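You operate a simulated robot arm through the tools that you are given. There is no shell and no other tool. Be economical: measure what you need, move in short steps, check, and stop when the job is done.

Carry out the task below with a simulated robot arm. There is one attempt and no reset: what you move stays moved.

## Task
Press both clips of bar 1 shut in the red press.
Fine: one pull of its lever for each clip; slide back out, finished bar on the green mat.

Only the result counts: the job must be done as asked and must still hold three seconds after the hand-in. Knocking over, shifting, dropping, spilling or breaking anything else fails it.

## Robot
A 6-joint arm with a two-finger parallel gripper, fixed in place. Base frame: the origin is at the foot of the arm, x ahead of it, y to its left, z up; the work surface is at about z = 860. Lengths are in mm, angles in rad, forces in N, time in s.
With the tool pointing down near the work surface it reaches from about 260 to 680 mm from the base axis. Its first joint turns from -1.152 to 1.152 rad. Payload 2.9 kg.
The tool frame sits at the grasp point between the pads (the TCP): z along the fingers, y along the line on which they close. The tips reach 30 mm beyond it. The gripper opens to 110 mm. The fingers are 20 mm wide and 10 mm thick; the gripper's body (48 by 112 mm) begins 55 mm behind the TCP.
Orientation is told as [roll, pitch, yaw] about the base's x, y, z axes, in that order, counted from this pose: with the fingers straight down and closing along the base's y, the tool's x points along the base's -x, its y along +y and its z along -z.

## Interface
- The arm moves only by the tool move_arm. Its argument "series" is one flat list of numbers, 7 for each row, row after row: the shift along the tool's x, y, z in units of 20 mm (1.0 is 20 mm), then the turn, a rotation vector about the tool's x, y, z in units of 5 degrees (1.0 is 5 degrees), then the closure, from 0 (fully open) to 1 (shut). In form: [dx, dy, dz, rx, ry, rz, grip, dx, dy, dz, rx, ry, rz, grip, ...]. A call has 1 to 20 rows; each row shifts and turns the commanded pose from where the row before left it, along the tool's axes as they then stand. A call with a number of a shift or a turn outside -1 to 1 is refused whole. A row lasts 0.2 s, in which the tool goes at most 50 mm and 0.15 rad; a call with a longer step from one row to the next is refused whole, and so is a gripper value outside its range. A pose out of reach is approached as far as the arm can. The call stops where the force on the tool passes 70 N (or 10 N more than at its start, if that is more) or the arm is blocked; 0.2 s more then pass. Each finger travels about 108 mm/s and halts on what it meets, pressing with about 37 N; the grip force reading is that of the motor and also rises with nothing between the fingers. The clock runs only during rows and for 0.2 s after the last one: add rows that do not move to give the fingers time. The reply holds the time, the measured pose of the TCP, the force on the tool along the base axes, the opening and the grip force, in the units named above and with some noise, with the torque about the TCP (base axes, N m) and any sound that the robot's microphone picked up, and new pictures: "show" is both (left out), scene, wrist or none.
- Cameras (640 x 400 px; columns grow to the right, rows downward): "scene" is fixed at [80.8, 432.7, 1401.2]; the picture's right is [-0.79, -0.61, 0.00], its down [-0.29, 0.38, -0.88] and it looks along [0.54, -0.69, -0.48] (base axes); focal length 319 px, centre (320, 200). "wrist" rides on the gripper at [72, 17, -103] in the tool frame; the picture's right is [-0.23, 0.97, 0.00], its down [-0.76, -0.18, -0.62] and it looks along [-0.61, -0.14, 0.78] (tool axes); focal length 222 px, centre (320, 200). There is no depth. A picture from a camera that has moved, and an enlarged one, comes with that camera's place and axes in the base frame and with its lens. The place of the scene camera against the robot may be out by one fixed shift of up to 12 mm in any direction.
- inspect(camera, box): a new picture of the part [left, top, right, bottom] of that camera's present view, enlarged. The clock stands still meanwhile.
- close_job(): hands the job in; it is judged then, once.

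Go step by step. Nothing tells you positions but the pictures and the camera data: compare them with the known pose of the tool, close in by small moves and look again before you grip or let go. The budget is 120 turns and 200 pictures, counting those below and the enlarged ones. Unless the task says otherwise, let go and move clear before handing in, and close with one line.

The tools are called after "Call:" by a JSON object that holds its "fn" and its "kwargs". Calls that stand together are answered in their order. move_arm: Moves the arm, as the interface text tells. Its arguments: {"type":"object","properties":{"series":{"type":"array","items":{"type":"number"}},"show":{"type":"string","enum":["both","scene","wrist","none"]}},"required":["series"]} The other tools are called the same way: inspect (camera, box) takes an enlarged picture of a part of a camera's view; close_job () hands the job in.

At the start:

```text
time_s: 0.0
tcp_pos: [309.9, -232.0, 1268.5]
tcp_rot: [0.0, -0.002, 0.001]
wrist_force: [0.7, -0.5, 0.1]
moment: [-0.02, -0.01, 0.0]
finger_gap: 109.8
grasp_force: 0.0
```

scene: 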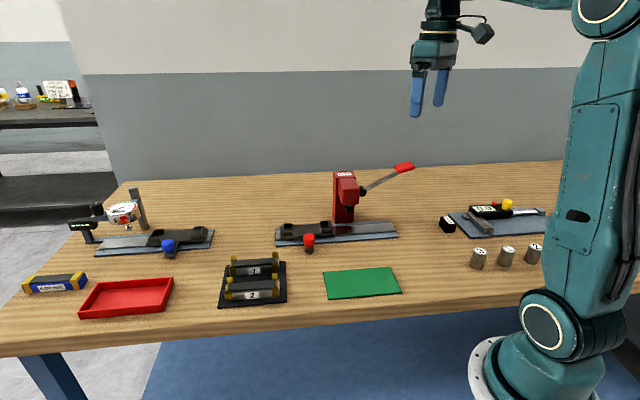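
wrist: 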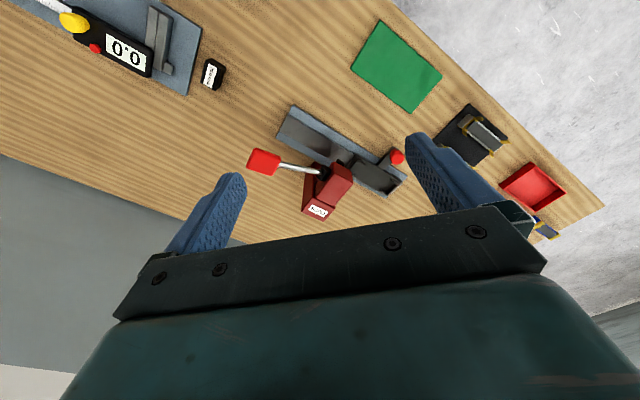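

I see a red press in the middle with a lever, a sliding carriage on a rail, and a rack holding bars 1 and 2, with a green mat beside it. I'll enlarge the views first.

Call:
{"fn": "inspect", "kwargs": {"camera": "scene", "box": [260, 150, 430, 256]}}

Call:
{"fn": "inspect", "kwargs": {"camera": "scene", "box": [200, 240, 310, 310]}}

Call:
{"fn": "inspect", "kwargs": {"camera": "wrist", "box": [230, 90, 430, 220]}}

Call:
{"fn": "inspect", "kwargs": {"camera": "scene", "box": [60, 180, 240, 290]}}

```text
3.76 times, centred on (345, 203) of scene
camera zoom: at [80.8, 432.7, 1401.2], right [-0.79, -0.61, 0.0], down [-0.29, 0.38, -0.88], along [0.54, -0.69, -0.48], focal length 1202 px, centre (226, 189)
```

zoom: 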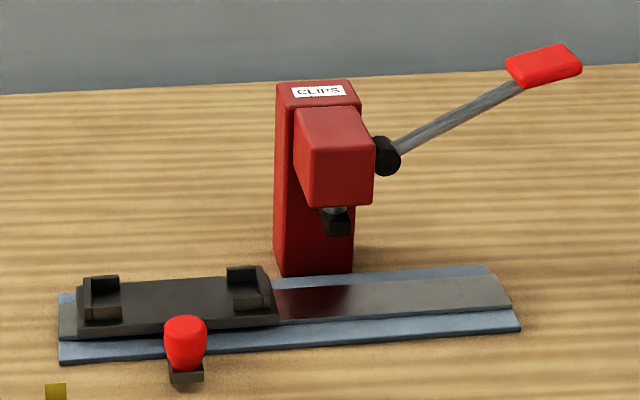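

```text
5.71 times, centred on (255, 275) of scene
camera zoom: at [80.8, 432.7, 1401.2], right [-0.79, -0.61, 0.0], down [-0.29, 0.38, -0.88], along [0.54, -0.69, -0.48], focal length 1825 px, centre (691, -229)
```

zoom: 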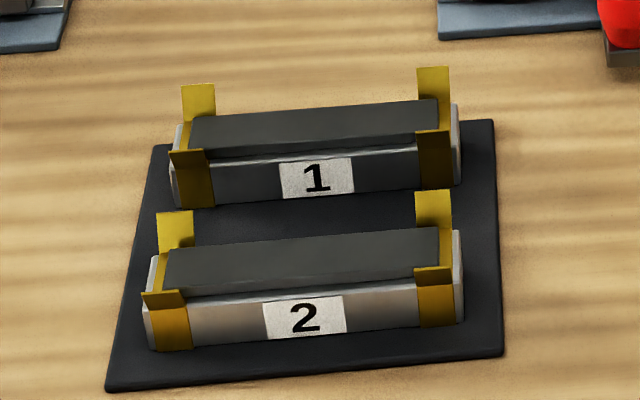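

```text
3.08 times, centred on (330, 155) of wrist
camera zoom: at [240.2, -214.2, 1372.6], right [0.23, 0.97, 0.0], down [0.76, -0.18, 0.62], along [0.61, -0.14, -0.78], focal length 684 px, centre (289, 338)
```

zoom: 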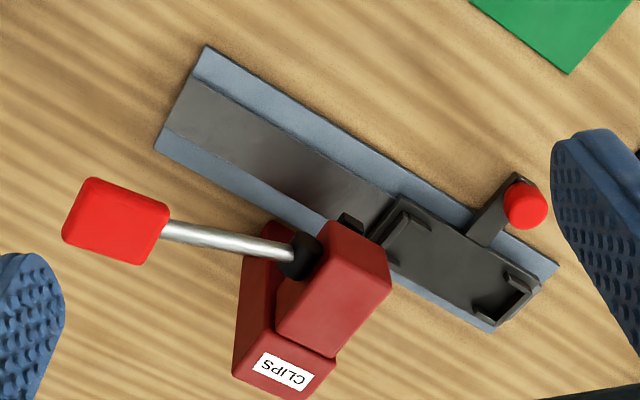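

```text
3.56 times, centred on (150, 235) of scene
camera zoom: at [80.8, 432.7, 1401.2], right [-0.79, -0.61, 0.0], down [-0.29, 0.38, -0.88], along [0.54, -0.69, -0.48], focal length 1136 px, centre (924, 76)
```

zoom: 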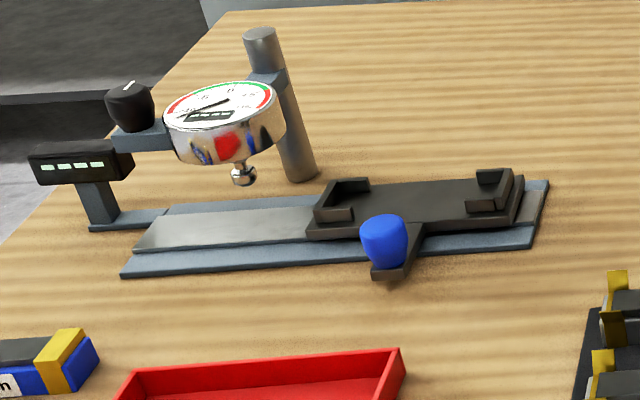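

Bar 1 lies near (580, 50), and its long axis is at about 44° to base x, parallel to the press rail. I'll fly above it and turn the tool to match.

Call:
{"fn": "move_arm", "kwargs": {"series": [-0.893, 0.936, 0.421, 0, 0, 0, 0, -0.893, 0.936, 0.421, 0, 0, 0, 0, -0.893, 0.936, 0.421, 0, 0, 0, 0, -0.893, 0.936, 0.421, 0, 0, 0, 0, -0.893, 0.936, 0.421, 0, 0, 0, 0, -0.893, 0.936, 0.421, 0, 0, 0, 0, -0.893, 0.936, 0.421, 0, 0, 0, 0, -0.893, 0.936, 0.421, 0, 0, 0, 0, -0.893, 0.936, 0.421, 0, 0, 0, 0, -0.893, 0.936, 0.421, 0, 0, 0, 0, -0.893, 0.936, 0.421, 0, 0, 0, 0, -0.893, 0.936, 0.421, 0, 0, 0, 0, -0.893, 0.936, 0.421, 0, 0, 0, 0, -0.893, 0.936, 0.421, 0, 0, 0, 0], "show": "none"}}

Call:
{"fn": "move_arm", "kwargs": {"series": [0, 0, 0, 0, 0, -0.98, 0, 0, 0, 0, 0, 0, -0.98, 0, 0, 0, 0, 0, 0, -0.98, 0, 0, 0, 0, 0, 0, -0.98, 0, 0, 0, 0, 0, 0, -0.98, 0, 0, 0, 0, 0, 0, -0.98, 0, 0, 0, 0, 0, 0, -0.98, 0, 0, 0, 0, 0, 0, -0.98, 0, 0, 0, 0, 0, 0, -0.98, 0], "show": "both"}}

```text
time_s: 3.0
tcp_pos: [562.0, 30.3, 1152.2]
tcp_rot: [-0.001, 0.001, -0.002]
wrist_force: [0.5, -0.4, 0.2]
moment: [-0.01, 0.0, 0.0]
finger_gap: 109.9
grasp_force: 0.0
```

```text
time_s: 5.0
tcp_pos: [561.4, 28.9, 1151.5]
tcp_rot: [-0.001, 0.001, 0.77]
wrist_force: [-0.2, 0.3, -0.4]
moment: [0.01, -0.01, -0.01]
finger_gap: 110.0
grasp_force: 0.1
camera wrist: at [499.2, -8.4, 1254.7], right [-0.52, 0.86, 0.0], down [0.67, 0.4, 0.62], along [0.53, 0.32, -0.78], focal length 222 px, centre (320, 200)
```

scene: 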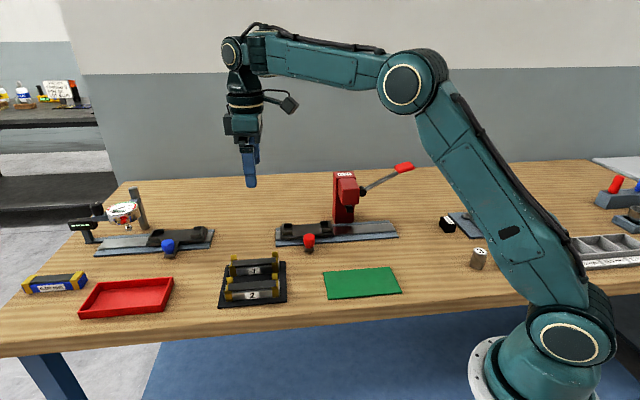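
wrist: 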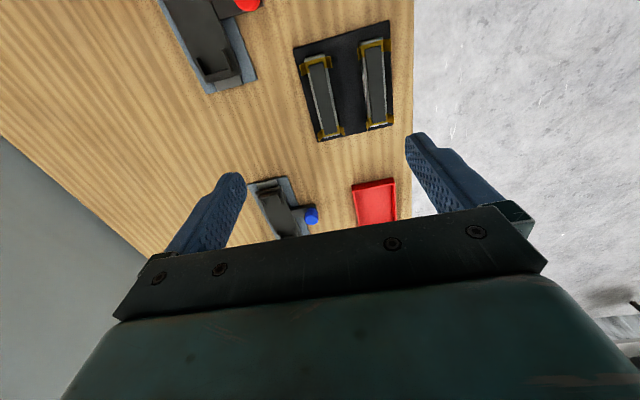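

The tool is at yaw 0.77. I'll zoom the wrist view on the rack to locate bar 1.

Call:
{"fn": "inspect", "kwargs": {"camera": "wrist", "box": [270, 10, 430, 150]}}

Call:
{"fn": "inspect", "kwargs": {"camera": "wrist", "box": [140, 0, 280, 100]}}

```text
2.86 times, centred on (350, 80) of wrist
camera zoom: at [499.2, -8.4, 1254.7], right [-0.52, 0.86, 0.0], down [0.67, 0.4, 0.62], along [0.53, 0.32, -0.78], focal length 635 px, centre (234, 543)
```

zoom: 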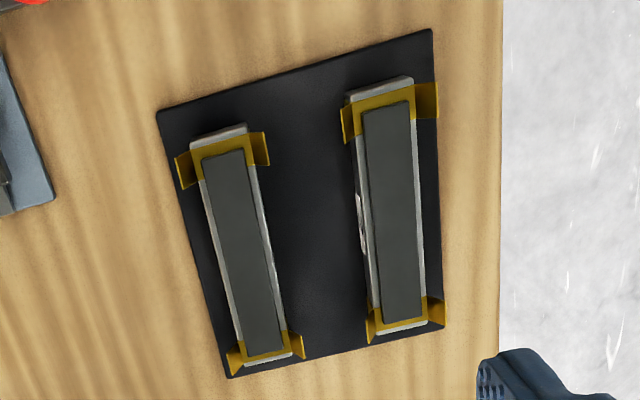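

```text
4.00 times, centred on (210, 50) of wrist
camera zoom: at [499.2, -8.4, 1254.7], right [-0.52, 0.86, 0.0], down [0.67, 0.4, 0.62], along [0.53, 0.32, -0.78], focal length 888 px, centre (760, 800)
```

zoom: 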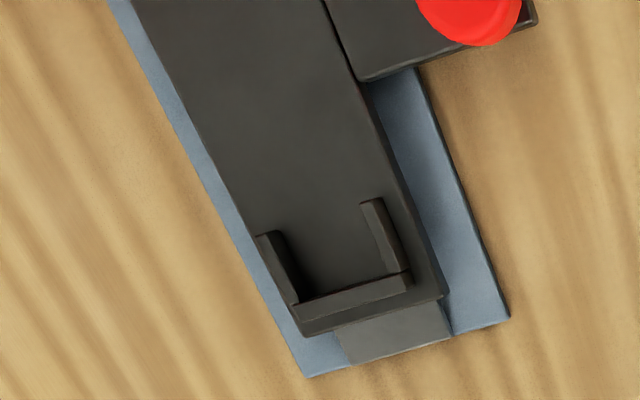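

Bar 1 centre estimate is (572, 43). I'll descend above it for a second view to fix its height.

Call:
{"fn": "move_arm", "kwargs": {"series": [-0.89, 0.155, 0.95, 0, 0, 0, 0, 0, 0, 0.95, 0, 0, 0, 0, 0, 0, 0.95, 0, 0, 0, 0, 0, 0, 0.95, 0, 0, 0, 0, 0, 0, 0.95, 0, 0, 0, 0, 0, 0, 0.95, 0, 0, 0, 0, 0, 0, 0.95, 0, 0, 0, 0, 0, 0, 0.95, 0, 0, 0, 0], "show": "wrist"}}

Call:
{"fn": "inspect", "kwargs": {"camera": "wrist", "box": [220, 0, 460, 170]}}

```text
time_s: 6.8
tcp_pos: [572.3, 44.9, 999.8]
tcp_rot: [0.001, 0.0, 0.769]
wrist_force: [-0.1, -0.5, 0.0]
moment: [0.01, 0.01, 0.0]
finger_gap: 109.8
grasp_force: 0.0
camera wrist: at [510.4, 6.8, 1102.9], right [-0.51, 0.86, 0.0], down [0.67, 0.4, 0.62], along [0.53, 0.32, -0.78], focal length 222 px, centre (320, 200)
```

wrist: 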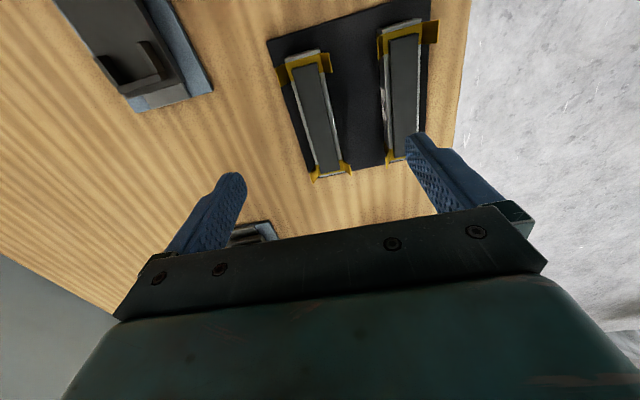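

```text
2.35 times, centred on (340, 85) of wrist
camera zoom: at [510.4, 6.8, 1102.9], right [-0.51, 0.86, 0.0], down [0.67, 0.4, 0.62], along [0.53, 0.32, -0.78], focal length 523 px, centre (273, 471)
```

zoom: 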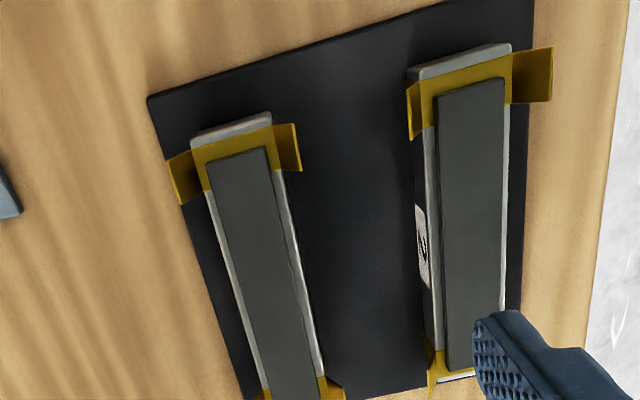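

Bar 1's top sits at about z 895, centred near (575, 46). I'll narrow the fingers to about 70 mm so they clear bar 2, then drop to z ≈ 925 and check.

Call:
{"fn": "move_arm", "kwargs": {"series": [-0.163, -0.054, 0, 0, 0, 0, 0.36, 0, 0, 0.75, 0, 0, 0, 0.36, 0, 0, 0.75, 0, 0, 0, 0.36, 0, 0, 0.75, 0, 0, 0, 0.36, 0, 0, 0.75, 0, 0, 0, 0.36, 0, 0, 0.75, 0, 0, 0, 0.36], "show": "both"}}

Call:
{"fn": "inspect", "kwargs": {"camera": "wrist", "box": [200, 60, 440, 210]}}

Call:
{"fn": "inspect", "kwargs": {"camera": "scene", "box": [200, 190, 320, 310]}}

```text
time_s: 8.2
tcp_pos: [574.0, 45.1, 924.1]
tcp_rot: [0.0, 0.0, 0.77]
wrist_force: [0.5, 0.4, -0.3]
moment: [0.02, -0.01, 0.01]
finger_gap: 70.4
grasp_force: 0.2
camera wrist: at [512.8, 7.0, 1027.3], right [-0.51, 0.86, 0.0], down [0.67, 0.4, 0.62], along [0.53, 0.32, -0.78], focal length 222 px, centre (320, 200)
```

scene: 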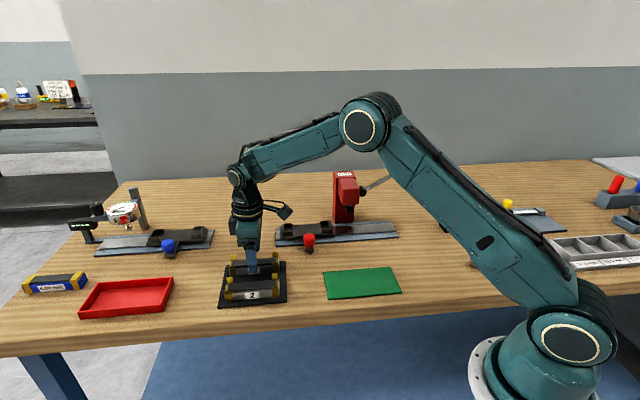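
wrist: 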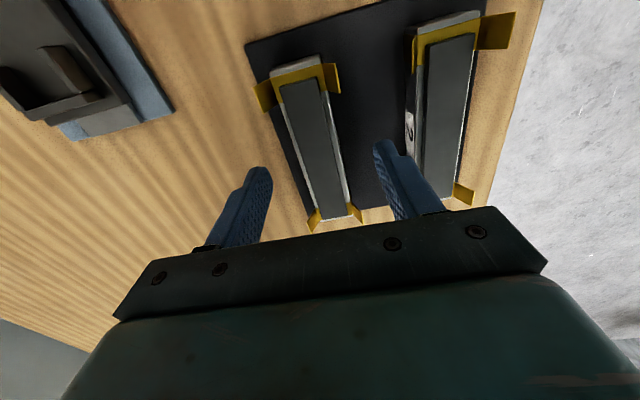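

```text
2.67 times, centred on (320, 135) of wrist
camera zoom: at [512.8, 7.0, 1027.3], right [-0.51, 0.86, 0.0], down [0.67, 0.4, 0.62], along [0.53, 0.32, -0.78], focal length 592 px, centre (320, 373)
```

zoom: 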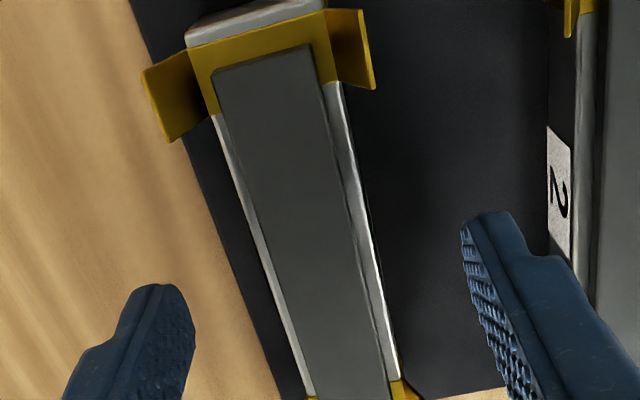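

```text
3.33 times, centred on (260, 250) of scene
camera zoom: at [80.8, 432.7, 1401.2], right [-0.79, -0.61, 0.0], down [-0.29, 0.38, -0.88], along [0.54, -0.69, -0.48], focal length 1065 px, centre (520, 33)
```

zoom: 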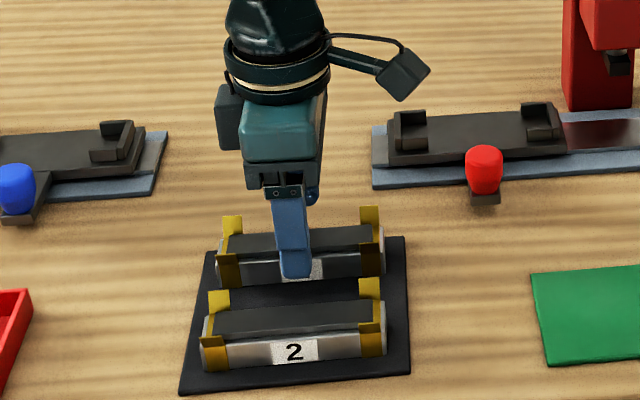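

The fingers straddle bar 1 and are nearly centred on it. I'll make a small correction, descend to z 898 and close.

Call:
{"fn": "move_arm", "kwargs": {"series": [-0.085, -0.07, 0.65, 0, 0, 0, 0.36, 0, 0, 0.65, 0, 0, 0, 0.36, 0, 0, 0, 0, 0, 0, 0.36], "show": "none"}}

Call:
{"fn": "inspect", "kwargs": {"camera": "wrist", "box": [200, 60, 440, 210]}}

Call:
{"fn": "inspect", "kwargs": {"camera": "scene", "box": [210, 230, 310, 310]}}

```text
time_s: 9.0
tcp_pos: [577.5, 45.8, 898.1]
tcp_rot: [0.0, -0.001, 0.771]
wrist_force: [-0.1, -0.6, 0.1]
moment: [0.0, 0.04, -0.03]
finger_gap: 70.3
grasp_force: 0.1
```

```text
2.67 times, centred on (320, 135) of wrist
camera zoom: at [515.4, 7.9, 1001.6], right [-0.51, 0.86, 0.0], down [0.67, 0.4, 0.62], along [0.53, 0.32, -0.78], focal length 592 px, centre (320, 373)
```

zoom: 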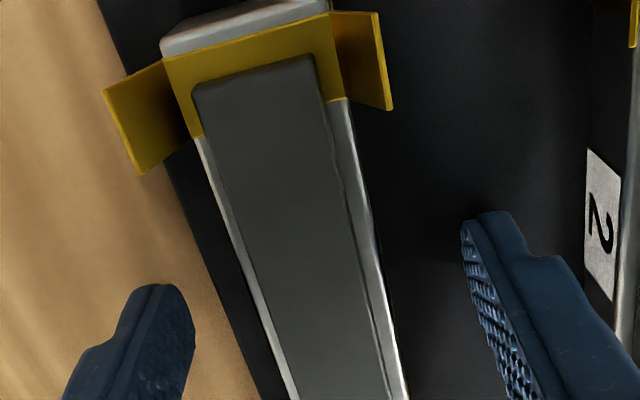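

```text
5.00 times, centred on (260, 270) of scene
camera zoom: at [80.8, 432.7, 1401.2], right [-0.79, -0.61, 0.0], down [-0.29, 0.38, -0.88], along [0.54, -0.69, -0.48], focal length 1597 px, centre (620, -150)
```

zoom: 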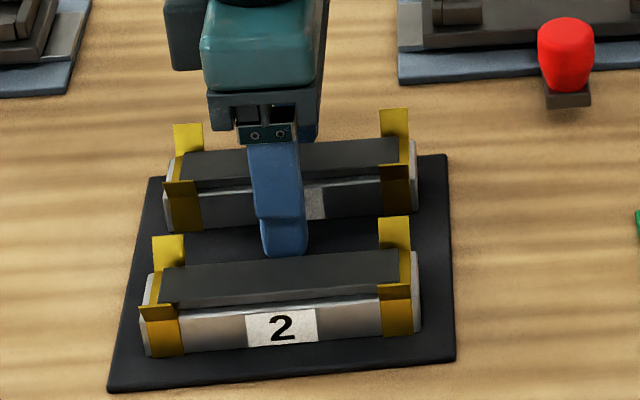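

Clear of bar 2 and well placed, so I'll close on bar 1.

Call:
{"fn": "move_arm", "kwargs": {"series": [0, 0, 0, 0, 0, 0, 0.6, 0, 0, 0, 0, 0, 0, 0.8, 0, 0, 0, 0, 0, 0, 1, 0, 0, 0, 0, 0, 0, 1], "show": "wrist"}}

Call:
{"fn": "inspect", "kwargs": {"camera": "scene", "box": [210, 230, 310, 310]}}

```text
time_s: 10.0
tcp_pos: [578.2, 45.8, 898.4]
tcp_rot: [-0.001, 0.0, 0.771]
wrist_force: [0.8, 1.4, 0.1]
moment: [-0.01, 0.06, -0.04]
finger_gap: 29.4
grasp_force: 36.7
camera wrist: at [515.3, 7.9, 1001.7], right [-0.51, 0.86, 0.0], down [0.67, 0.4, 0.62], along [0.53, 0.32, -0.78], focal length 222 px, centre (320, 200)
```

wrist: 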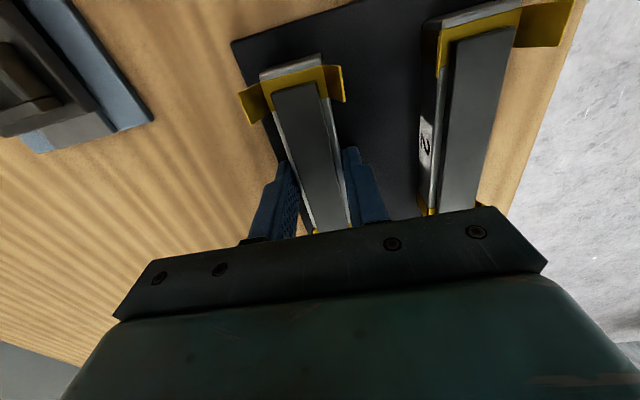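

```text
5.00 times, centred on (260, 270) of scene
camera zoom: at [80.8, 432.7, 1401.2], right [-0.79, -0.61, 0.0], down [-0.29, 0.38, -0.88], along [0.54, -0.69, -0.48], focal length 1597 px, centre (620, -150)
```

zoom: 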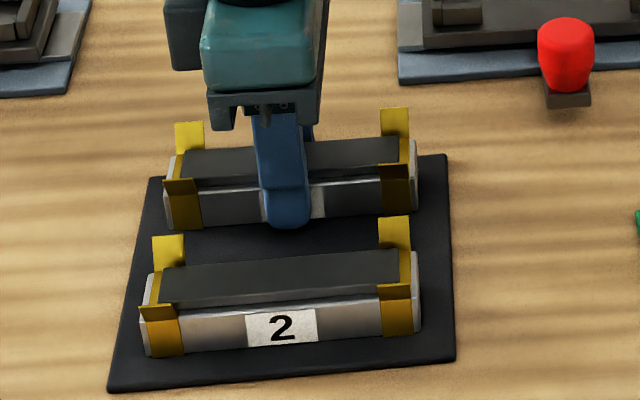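

Bar 1 is gripped at 29 mm. I'll lift it straight up and move to the side of the nest to look at the carriage.

Call:
{"fn": "move_arm", "kwargs": {"series": [0, 0, -0.5, 0, 0, 0, 1, 0, 0, -0.95, 0, 0, 0, 1, 0, 0, -0.95, 0, 0, 0, 1, 0, 0, -0.95, 0, 0, 0, 1, 0, 0, -0.95, 0, 0, 0, 1, 0, 0, -0.95, 0, 0, 0, 1, 0, 0, -0.5, 0, 0, 0, 1, 0.85, -0.314, 0, 0, 0, 0, 1, 0.85, -0.314, 0, 0, 0, 0, 1, 0.85, -0.314, 0, 0, 0, 0, 1, 0.85, -0.314, 0, 0, 0, 0, 1, 0.85, -0.314, 0, 0, 0, 0, 1, 0.85, -0.314, 0, 0, 0, 0, 1, 0.85, -0.314, 0, 0, 0, 0, 1, 0.85, -0.314, 0, 0, 0, 0, 1], "show": "both"}}

Call:
{"fn": "inspect", "kwargs": {"camera": "wrist", "box": [60, 0, 380, 200]}}

Call:
{"fn": "inspect", "kwargs": {"camera": "scene", "box": [230, 150, 410, 265]}}

```text
time_s: 13.2
tcp_pos: [515.2, -86.8, 1013.2]
tcp_rot: [-0.001, 0.0, 0.772]
wrist_force: [-0.3, -0.3, -2.3]
moment: [0.02, 0.0, 0.0]
finger_gap: 29.5
grasp_force: 36.3
camera wrist: at [452.9, -122.8, 1117.0], right [-0.51, 0.86, 0.0], down [0.67, 0.4, 0.62], along [0.53, 0.32, -0.78], focal length 222 px, centre (320, 200)
```

scene: 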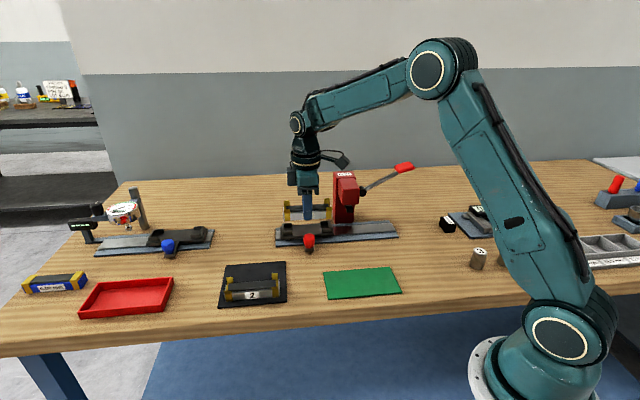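
wrist: 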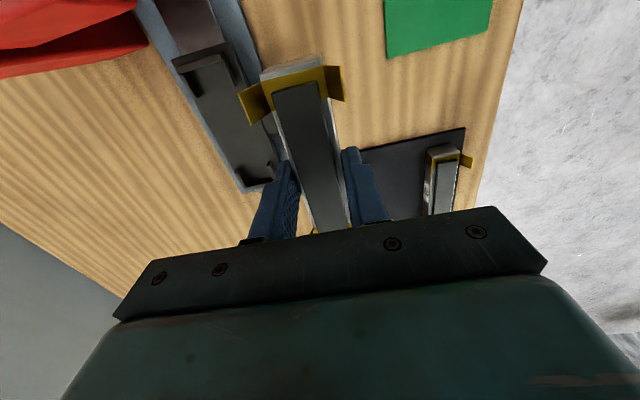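

```text
2.00 times, centred on (220, 100) of wrist
camera zoom: at [452.9, -122.8, 1117.0], right [-0.51, 0.86, 0.0], down [0.67, 0.4, 0.62], along [0.53, 0.32, -0.78], focal length 444 px, centre (520, 400)
```

zoom: 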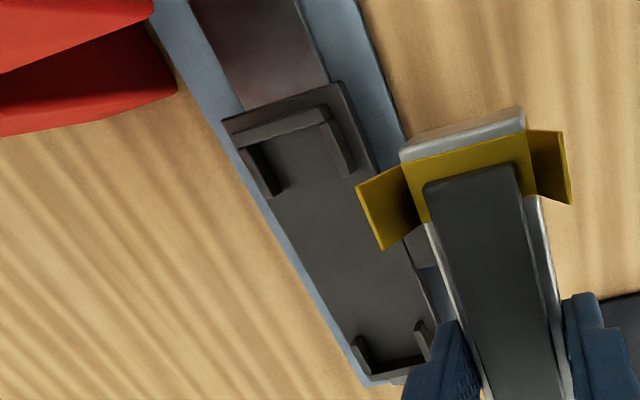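

```text
3.48 times, centred on (320, 208) of scene
camera zoom: at [80.8, 432.7, 1401.2], right [-0.79, -0.61, 0.0], down [-0.29, 0.38, -0.88], along [0.54, -0.69, -0.48], focal length 1111 px, centre (320, 174)
```

zoom: 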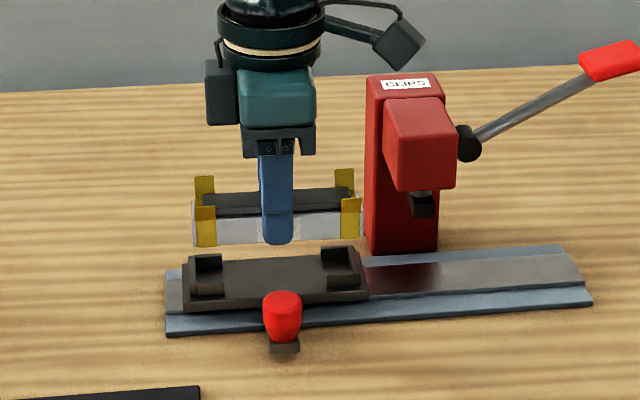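

The nest is clearly visible. I'll zoom on both ends to measure it.

Call:
{"fn": "inspect", "kwargs": {"camera": "wrist", "box": [160, 30, 260, 110]}}

Call:
{"fn": "inspect", "kwargs": {"camera": "wrist", "box": [210, 130, 300, 200]}}

Call:
{"fn": "inspect", "kwargs": {"camera": "scene", "box": [270, 195, 350, 255]}}

```text
5.00 times, centred on (210, 70) of wrist
camera zoom: at [452.9, -122.8, 1117.0], right [-0.51, 0.86, 0.0], down [0.67, 0.4, 0.62], along [0.53, 0.32, -0.78], focal length 1111 px, centre (870, 850)
```

zoom: 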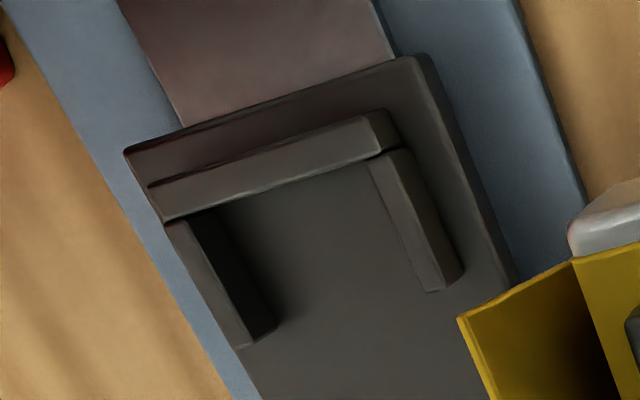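

```text
5.71 times, centred on (255, 165) of wrist
camera zoom: at [452.9, -122.8, 1117.0], right [-0.51, 0.86, 0.0], down [0.67, 0.4, 0.62], along [0.53, 0.32, -0.78], focal length 1269 px, centre (691, 400)
```

zoom: 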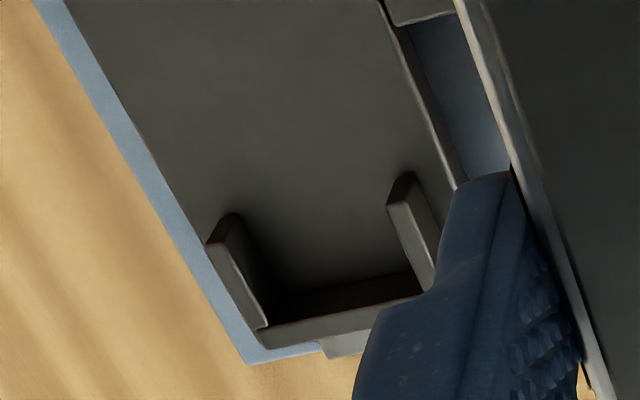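

```text
6.67 times, centred on (310, 225) of scene
camera zoom: at [80.8, 432.7, 1401.2], right [-0.79, -0.61, 0.0], down [-0.29, 0.38, -0.88], along [0.54, -0.69, -0.48], focal length 2129 px, centre (387, 33)
```

zoom: 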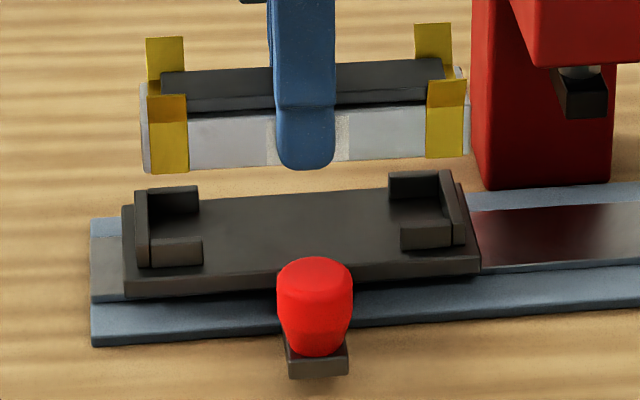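

With this yaw the wrist camera would hit the press head when I seat the bar: the head's side is near along-rail 226 and the camera would sit at about 238. I'll turn the tool 180° so the camera is on the far side, checking halfway.

Call:
{"fn": "move_arm", "kwargs": {"series": [0, 0, 0, 0, 0, 1, 1, 0, 0, 0, 0, 0, 1, 1, 0, 0, 0, 0, 0, 1, 1, 0, 0, 0, 0, 0, 1, 1, 0, 0, 0, 0, 0, 1, 1, 0, 0, 0, 0, 0, 1, 1, 0, 0, 0, 0, 0, 1, 1, 0, 0, 0, 0, 0, 1, 1, 0, 0, 0, 0, 0, 1, 1, 0, 0, 0, 0, 0, 1, 1, 0, 0, 0, 0, 0, 1, 1, 0, 0, 0, 0, 0, 1, 1, 0, 0, 0, 0, 0, 1, 1, 0, 0, 0, 0, 0, 1, 1, 0, 0, 0, 0, 0, 1, 1, 0, 0, 0, 0, 0, 1, 1, 0, 0, 0, 0, 0, 1, 1, 0, 0, 0, 0, 0, 1, 1], "show": "none"}}

Call:
{"fn": "move_arm", "kwargs": {"series": [0, 0, 0, 0, 0, 1, 1, 0, 0, 0, 0, 0, 1, 1, 0, 0, 0, 0, 0, 1, 1, 0, 0, 0, 0, 0, 1, 1, 0, 0, 0, 0, 0, 1, 1, 0, 0, 0, 0, 0, 1, 1, 0, 0, 0, 0, 0, 1, 1, 0, 0, 0, 0, 0, 1, 1, 0, 0, 0, 0, 0, 1, 1, 0, 0, 0, 0, 0, 1, 1, 0, 0, 0, 0, 0, 1, 1, 0, 0, 0, 0, 0, 1, 1, 0, 0, 0, 0, 0, 1, 1, 0, 0, 0, 0, 0, 1, 1, 0, 0, 0, 0, 0, 1, 1, 0, 0, 0, 0, 0, 1, 1, 0, 0, 0, 0, 0, 1, 1, 0, 0, 0, 0, 0, 1, 1], "show": "both"}}

```text
time_s: 17.0
tcp_pos: [515.6, -84.0, 1014.8]
tcp_rot: [-0.001, 0.001, -0.802]
wrist_force: [0.8, 0.6, -2.3]
moment: [-0.01, -0.01, 0.0]
finger_gap: 29.5
grasp_force: 36.9
```

```text
time_s: 20.8
tcp_pos: [513.8, -85.4, 1014.0]
tcp_rot: [0.0, -0.001, -2.374]
wrist_force: [1.0, -0.1, -3.2]
moment: [-0.02, 0.04, 0.02]
finger_gap: 29.5
grasp_force: 37.0
camera wrist: at [580.7, -46.4, 1116.9], right [0.51, -0.86, 0.0], down [-0.67, -0.4, 0.62], along [-0.54, -0.32, -0.78], focal length 222 px, centre (320, 200)
```

scene: 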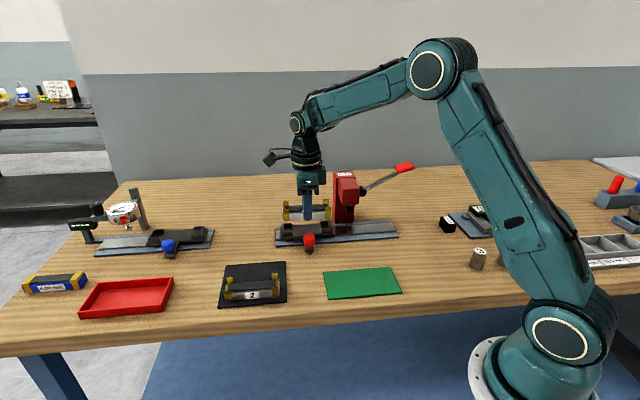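
wrist: 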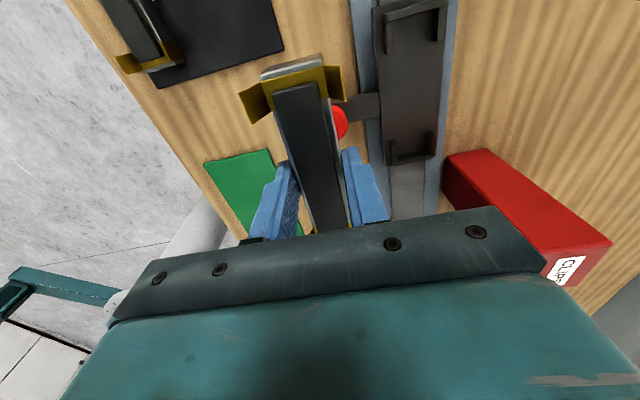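

The flip worked and the camera now faces the nest and press. I'll zoom to measure the nest again.

Call:
{"fn": "inspect", "kwargs": {"camera": "wrist", "box": [250, 0, 490, 170]}}

Call:
{"fn": "inspect", "kwargs": {"camera": "wrist", "box": [360, 0, 460, 70]}}

Call:
{"fn": "inspect", "kwargs": {"camera": "wrist", "box": [360, 105, 460, 175]}}

```text
2.35 times, centred on (370, 85) of wrist
camera zoom: at [580.7, -46.4, 1116.9], right [0.51, -0.86, 0.0], down [-0.67, -0.4, 0.62], along [-0.54, -0.32, -0.78], focal length 523 px, centre (202, 471)
```

zoom: 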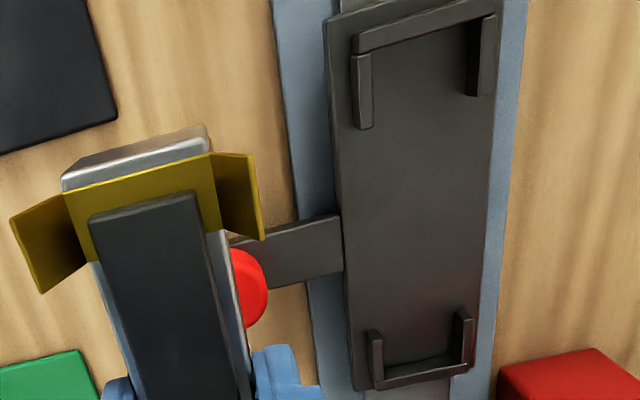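

```text
5.71 times, centred on (410, 35) of wrist
camera zoom: at [580.7, -46.4, 1116.9], right [0.51, -0.86, 0.0], down [-0.67, -0.4, 0.62], along [-0.54, -0.32, -0.78], focal length 1269 px, centre (-194, 1143)
```

zoom: 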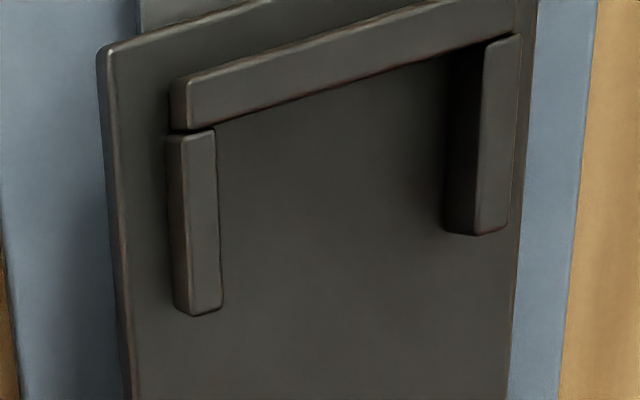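

```text
5.71 times, centred on (410, 140) of wrist
camera zoom: at [580.7, -46.4, 1116.9], right [0.51, -0.86, 0.0], down [-0.67, -0.4, 0.62], along [-0.54, -0.32, -0.78], focal length 1269 px, centre (-194, 543)
```

zoom: 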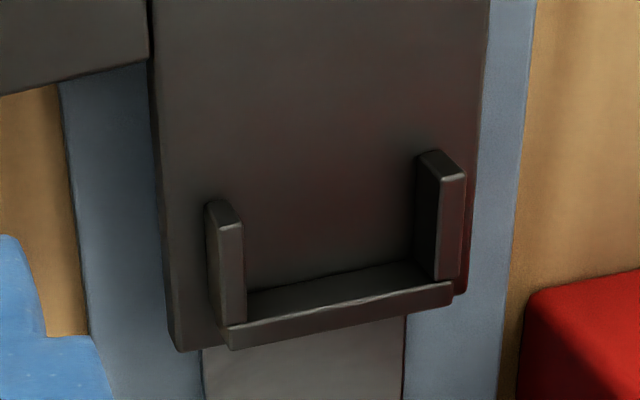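

Two views agree: the nest centre is about (577, −152), with the guide tops near z 892. I'll move over it and stop about 20 mm above the guides.

Call:
{"fn": "move_arm", "kwargs": {"series": [-0.014, 0.918, 0, 0, 0, 0, 1, -0.014, 0.918, 0, 0, 0, 0, 1, -0.014, 0.918, 0, 0, 0, 0, 1, -0.014, 0.918, 0, 0, 0, 0, 1, -0.014, 0.918, 0, 0, 0, 0, 1, 0, 0, 0.8625, 0, 0, 0, 1, 0, 0, 0.8625, 0, 0, 0, 1, 0, 0, 0.8625, 0, 0, 0, 1, 0, 0, 0.8625, 0, 0, 0, 1], "show": "both"}}

Call:
{"fn": "inspect", "kwargs": {"camera": "wrist", "box": [200, 20, 440, 170]}}

Call:
{"fn": "inspect", "kwargs": {"camera": "scene", "box": [260, 190, 360, 260]}}

```text
time_s: 22.8
tcp_pos: [577.3, -152.0, 944.0]
tcp_rot: [-0.001, -0.001, -2.372]
wrist_force: [-0.7, 0.5, -2.8]
moment: [-0.01, -0.03, 0.01]
finger_gap: 29.4
grasp_force: 37.0
camera wrist: at [643.0, -113.2, 1046.2], right [0.51, -0.86, 0.0], down [-0.67, -0.4, 0.62], along [-0.53, -0.32, -0.78], focal length 222 px, centre (320, 200)
```

scene: 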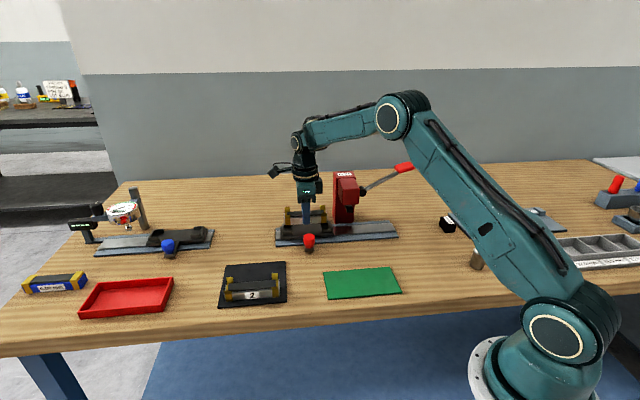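
wrist: 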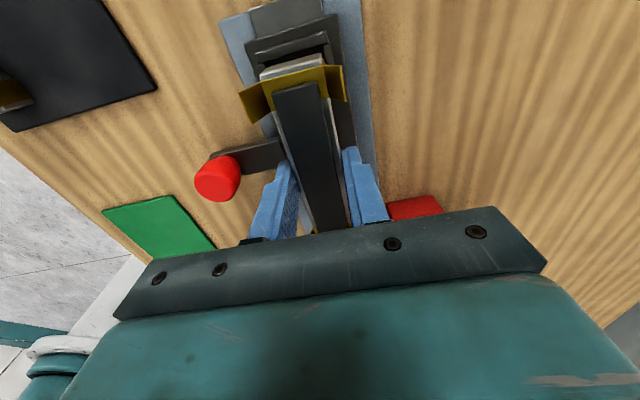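

```text
2.67 times, centred on (320, 95) of wrist
camera zoom: at [643.0, -113.2, 1046.2], right [0.51, -0.86, 0.0], down [-0.67, -0.4, 0.62], along [-0.53, -0.32, -0.78], focal length 592 px, centre (320, 480)
```

zoom: 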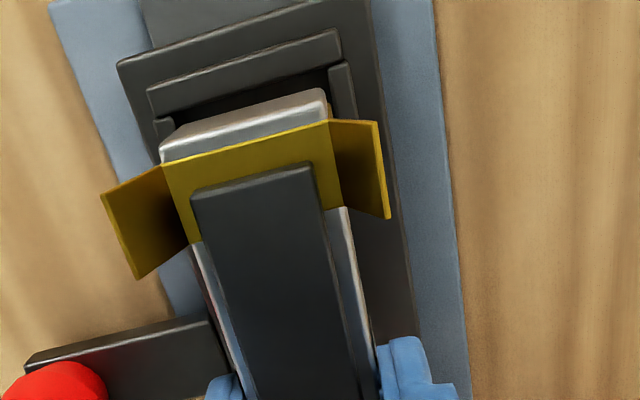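

```text
5.71 times, centred on (310, 225) of scene
camera zoom: at [80.9, 432.7, 1401.2], right [-0.79, -0.61, 0.0], down [-0.29, 0.38, -0.88], along [0.54, -0.69, -0.48], focal length 1825 px, centre (377, 57)
```

zoom: 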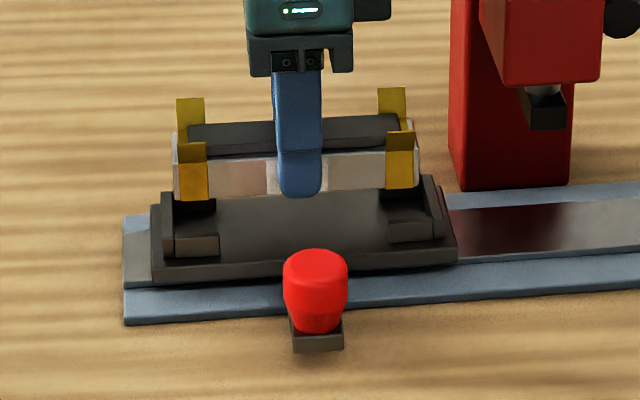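

Bar and nest nearly line up. I'll shift 2.5 mm toward the press and 1.3 mm toward the knob side, go down to just above the guides and look again.

Call:
{"fn": "move_arm", "kwargs": {"series": [-0.125, -0.065, 0.35, 0, 0, 0, 1, 0, 0, 0.35, 0, 0, 0, 1, 0, 0, 0, 0, 0, 0, 1], "show": "none"}}

Call:
{"fn": "inspect", "kwargs": {"camera": "wrist", "box": [220, 20, 380, 130]}}

Call:
{"fn": "inspect", "kwargs": {"camera": "scene", "box": [270, 195, 350, 250]}}

```text
time_s: 23.6
tcp_pos: [576.0, -153.1, 929.9]
tcp_rot: [-0.001, 0.0, -2.371]
wrist_force: [-0.1, -0.2, -2.7]
moment: [0.02, -0.04, -0.01]
finger_gap: 29.4
grasp_force: 37.1
```

```text
3.64 times, centred on (300, 75) of wrist
camera zoom: at [641.0, -114.4, 1033.1], right [0.51, -0.86, 0.0], down [-0.67, -0.4, 0.62], along [-0.53, -0.32, -0.78], focal length 808 px, centre (393, 654)
```

zoom: 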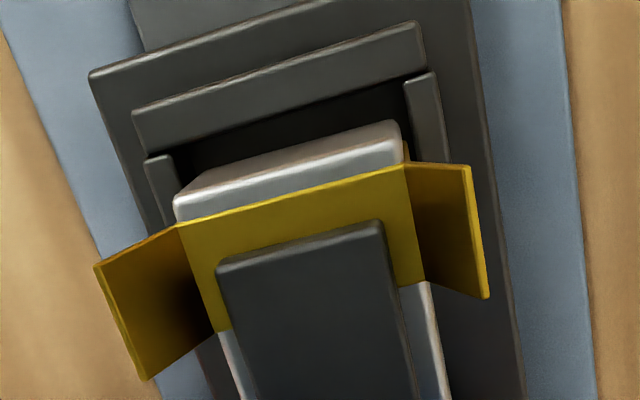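

```text
7.27 times, centred on (310, 222) of scene
camera zoom: at [80.9, 432.7, 1401.2], right [-0.79, -0.61, 0.0], down [-0.29, 0.38, -0.88], along [0.54, -0.69, -0.48], focal length 2323 px, centre (393, 36)
```

zoom: 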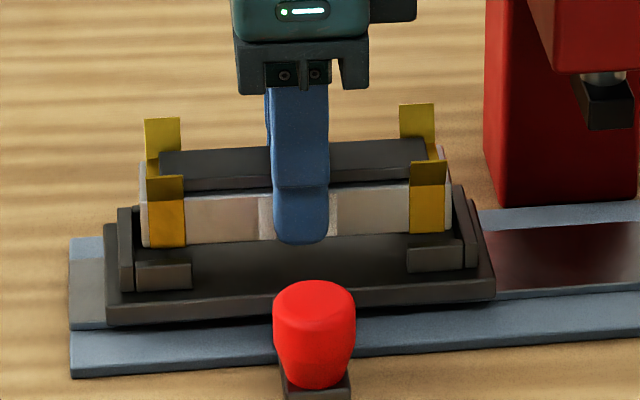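

The gaps at the far wall look even, and the bar is about 2 mm right of centre. I'll correct that and lower gently.

Call:
{"fn": "move_arm", "kwargs": {"series": [0, -0.1, 0, 0, 0, 0, 1, 0, 0, 0.25, 0, 0, 0, 1, 0, 0, 0.25, 0, 0, 0, 1, 0, 0, 0.15, 0, 0, 0, 1, 0, 0, 0, 0, 0, 0, 1], "show": "none"}}

Call:
{"fn": "inspect", "kwargs": {"camera": "wrist", "box": [220, 20, 380, 130]}}

Call:
{"fn": "inspect", "kwargs": {"camera": "scene", "box": [270, 195, 350, 250]}}

```text
time_s: 24.8
tcp_pos: [573.8, -151.0, 916.6]
tcp_rot: [0.003, 0.0, -2.371]
wrist_force: [6.4, -6.8, -2.4]
moment: [-0.05, -0.27, 0.54]
finger_gap: 29.6
grasp_force: 36.0
```

```text
3.64 times, centred on (300, 75) of wrist
camera zoom: at [639.8, -112.4, 1020.0], right [0.51, -0.86, 0.0], down [-0.67, -0.4, 0.62], along [-0.53, -0.32, -0.78], focal length 808 px, centre (393, 654)
```

zoom: 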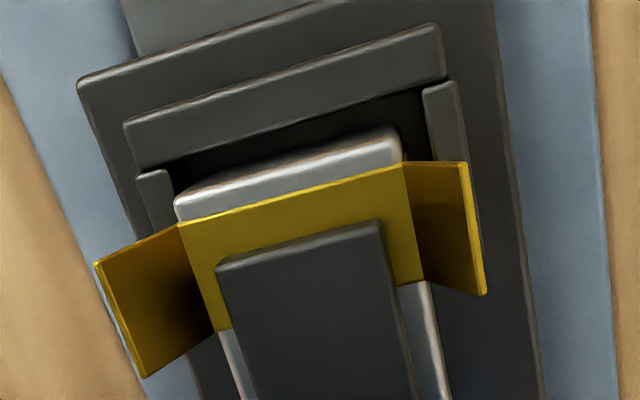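

```text
7.27 times, centred on (310, 222) of scene
camera zoom: at [81.1, 432.5, 1401.2], right [-0.79, -0.61, 0.0], down [-0.29, 0.38, -0.88], along [0.54, -0.69, -0.48], focal length 2323 px, centre (393, 36)
```

zoom: 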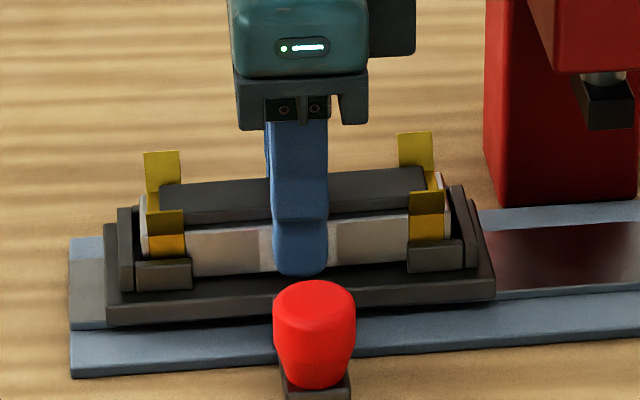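

The bar has entered the slot but presses lightly on the left guides (about 9 N sideways). I'll shift 1.5 mm right and keep lowering in small steps.

Call:
{"fn": "move_arm", "kwargs": {"series": [0, 0.075, 0, 0, 0, 0, 1, 0, 0, 0.1, 0, 0, 0, 1, 0, 0, 0, 0, 0, 0, 1], "show": "none"}}

Call:
{"fn": "inspect", "kwargs": {"camera": "scene", "box": [270, 195, 350, 250]}}

```text
time_s: 25.6
tcp_pos: [575.4, -151.8, 916.8]
tcp_rot: [0.0, 0.001, -2.37]
wrist_force: [-3.3, 2.4, 8.8]
moment: [0.68, -0.27, 0.27]
finger_gap: 29.5
grasp_force: 37.0
```

```text
7.27 times, centred on (310, 222) of scene
camera zoom: at [80.6, 432.8, 1401.2], right [-0.79, -0.61, 0.0], down [-0.29, 0.38, -0.88], along [0.54, -0.69, -0.48], focal length 2323 px, centre (393, 36)
```

zoom: 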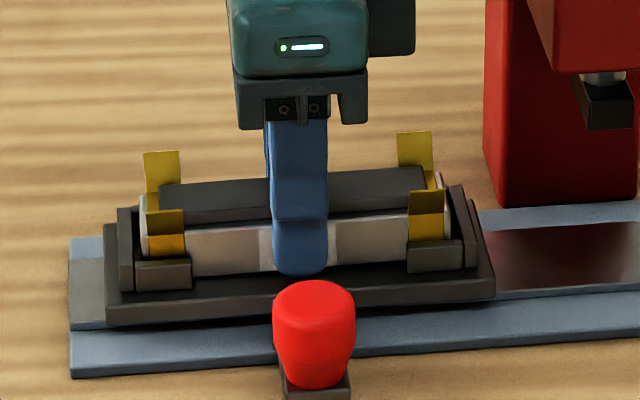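

Call:
{"fn": "inspect", "kwargs": {"camera": "wrist", "box": [220, 20, 380, 130]}}

Call:
{"fn": "inspect", "kwargs": {"camera": "scene", "box": [310, 208, 340, 238]}}

```text
3.64 times, centred on (300, 75) of wrist
camera zoom: at [640.2, -112.8, 1019.8], right [0.52, -0.86, 0.0], down [-0.67, -0.4, 0.62], along [-0.53, -0.32, -0.78], focal length 808 px, centre (393, 654)
```

zoom: 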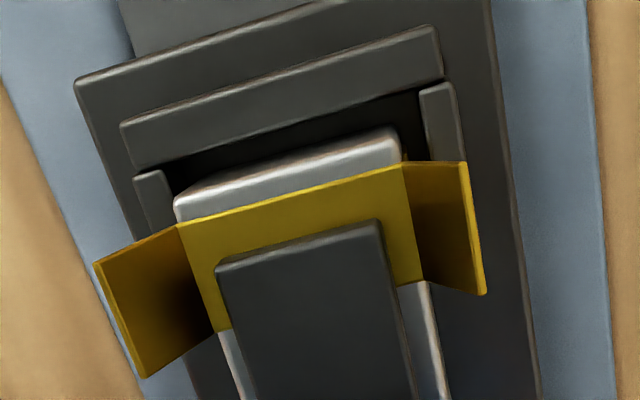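

```text
13.33 times, centred on (325, 223) of scene
camera zoom: at [80.6, 432.8, 1401.2], right [-0.79, -0.61, 0.0], down [-0.29, 0.38, -0.88], along [0.54, -0.69, -0.48], focal length 4258 px, centre (253, -107)
```

zoom: 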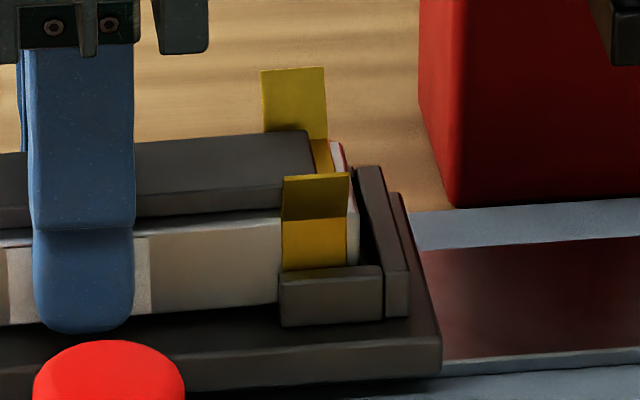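

The bar's front face meets the carriage floor and about 11 N is carried vertically, so it's seated. I'll open slightly and rise.

Call:
{"fn": "move_arm", "kwargs": {"series": [0, 0, -0.06, 0, 0, 0, 1, 0, 0, 0, 0, 0, 0, 0.65, 0, 0, 0, 0, 0, 0, 0.58, 0, 0, 0, 0, 0, 0, 0.58, 0, 0, -0.5, 0, 0, 0, 0.58, 0, 0, -0.9, 0, 0, 0, 0.58, 0, 0, -0.9, 0, 0, 0, 0.58, 0, 0, -0.9, 0, 0, 0, 0.58, 0, 0, -0.9, 0, 0, 0, 0.58], "show": "both"}}

Call:
{"fn": "inspect", "kwargs": {"camera": "wrist", "box": [180, 0, 420, 190]}}

Call:
{"fn": "inspect", "kwargs": {"camera": "scene", "box": [270, 195, 350, 250]}}

```text
time_s: 27.6
tcp_pos: [574.5, -150.7, 1001.2]
tcp_rot: [0.0, 0.0, -2.372]
wrist_force: [0.0, 0.4, -0.5]
moment: [-0.03, 0.02, -0.01]
finger_gap: 46.5
grasp_force: 0.0
camera wrist: at [640.4, -112.8, 1103.9], right [0.51, -0.86, 0.0], down [-0.67, -0.4, 0.62], along [-0.53, -0.32, -0.78], focal length 222 px, centre (320, 200)
```

scene: 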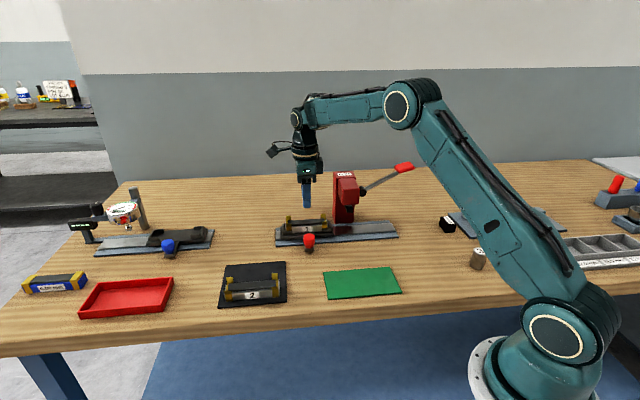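
wrist: 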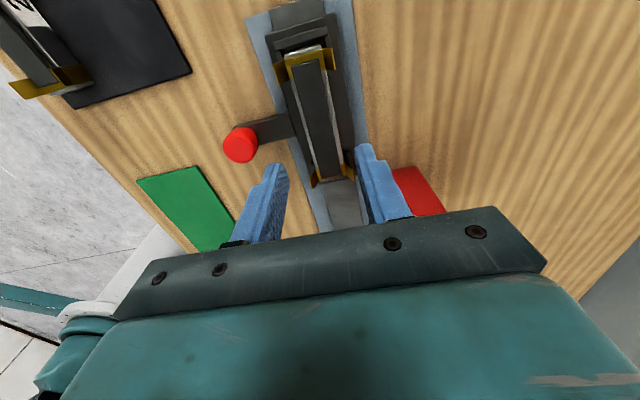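

```text
2.11 times, centred on (300, 95) of wrist
camera zoom: at [640.4, -112.8, 1103.9], right [0.51, -0.86, 0.0], down [-0.67, -0.4, 0.62], along [-0.53, -0.32, -0.78], focal length 468 px, centre (362, 421)
```

zoom: 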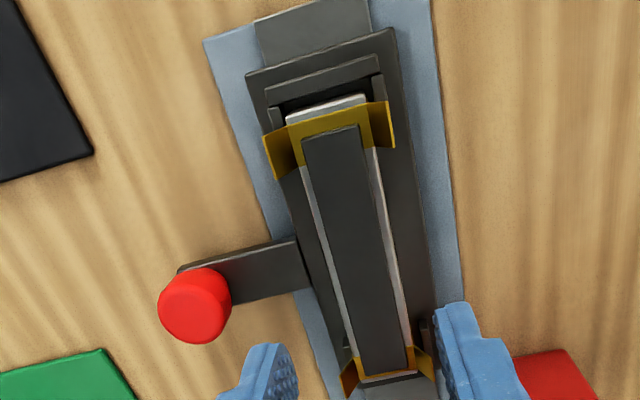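

```text
7.27 times, centred on (310, 222) of scene
camera zoom: at [80.8, 432.7, 1401.2], right [-0.79, -0.61, 0.0], down [-0.29, 0.38, -0.88], along [0.54, -0.69, -0.48], focal length 2323 px, centre (393, 36)
```

zoom: 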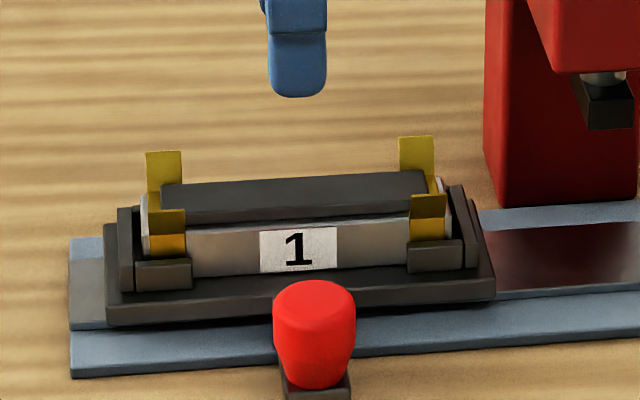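

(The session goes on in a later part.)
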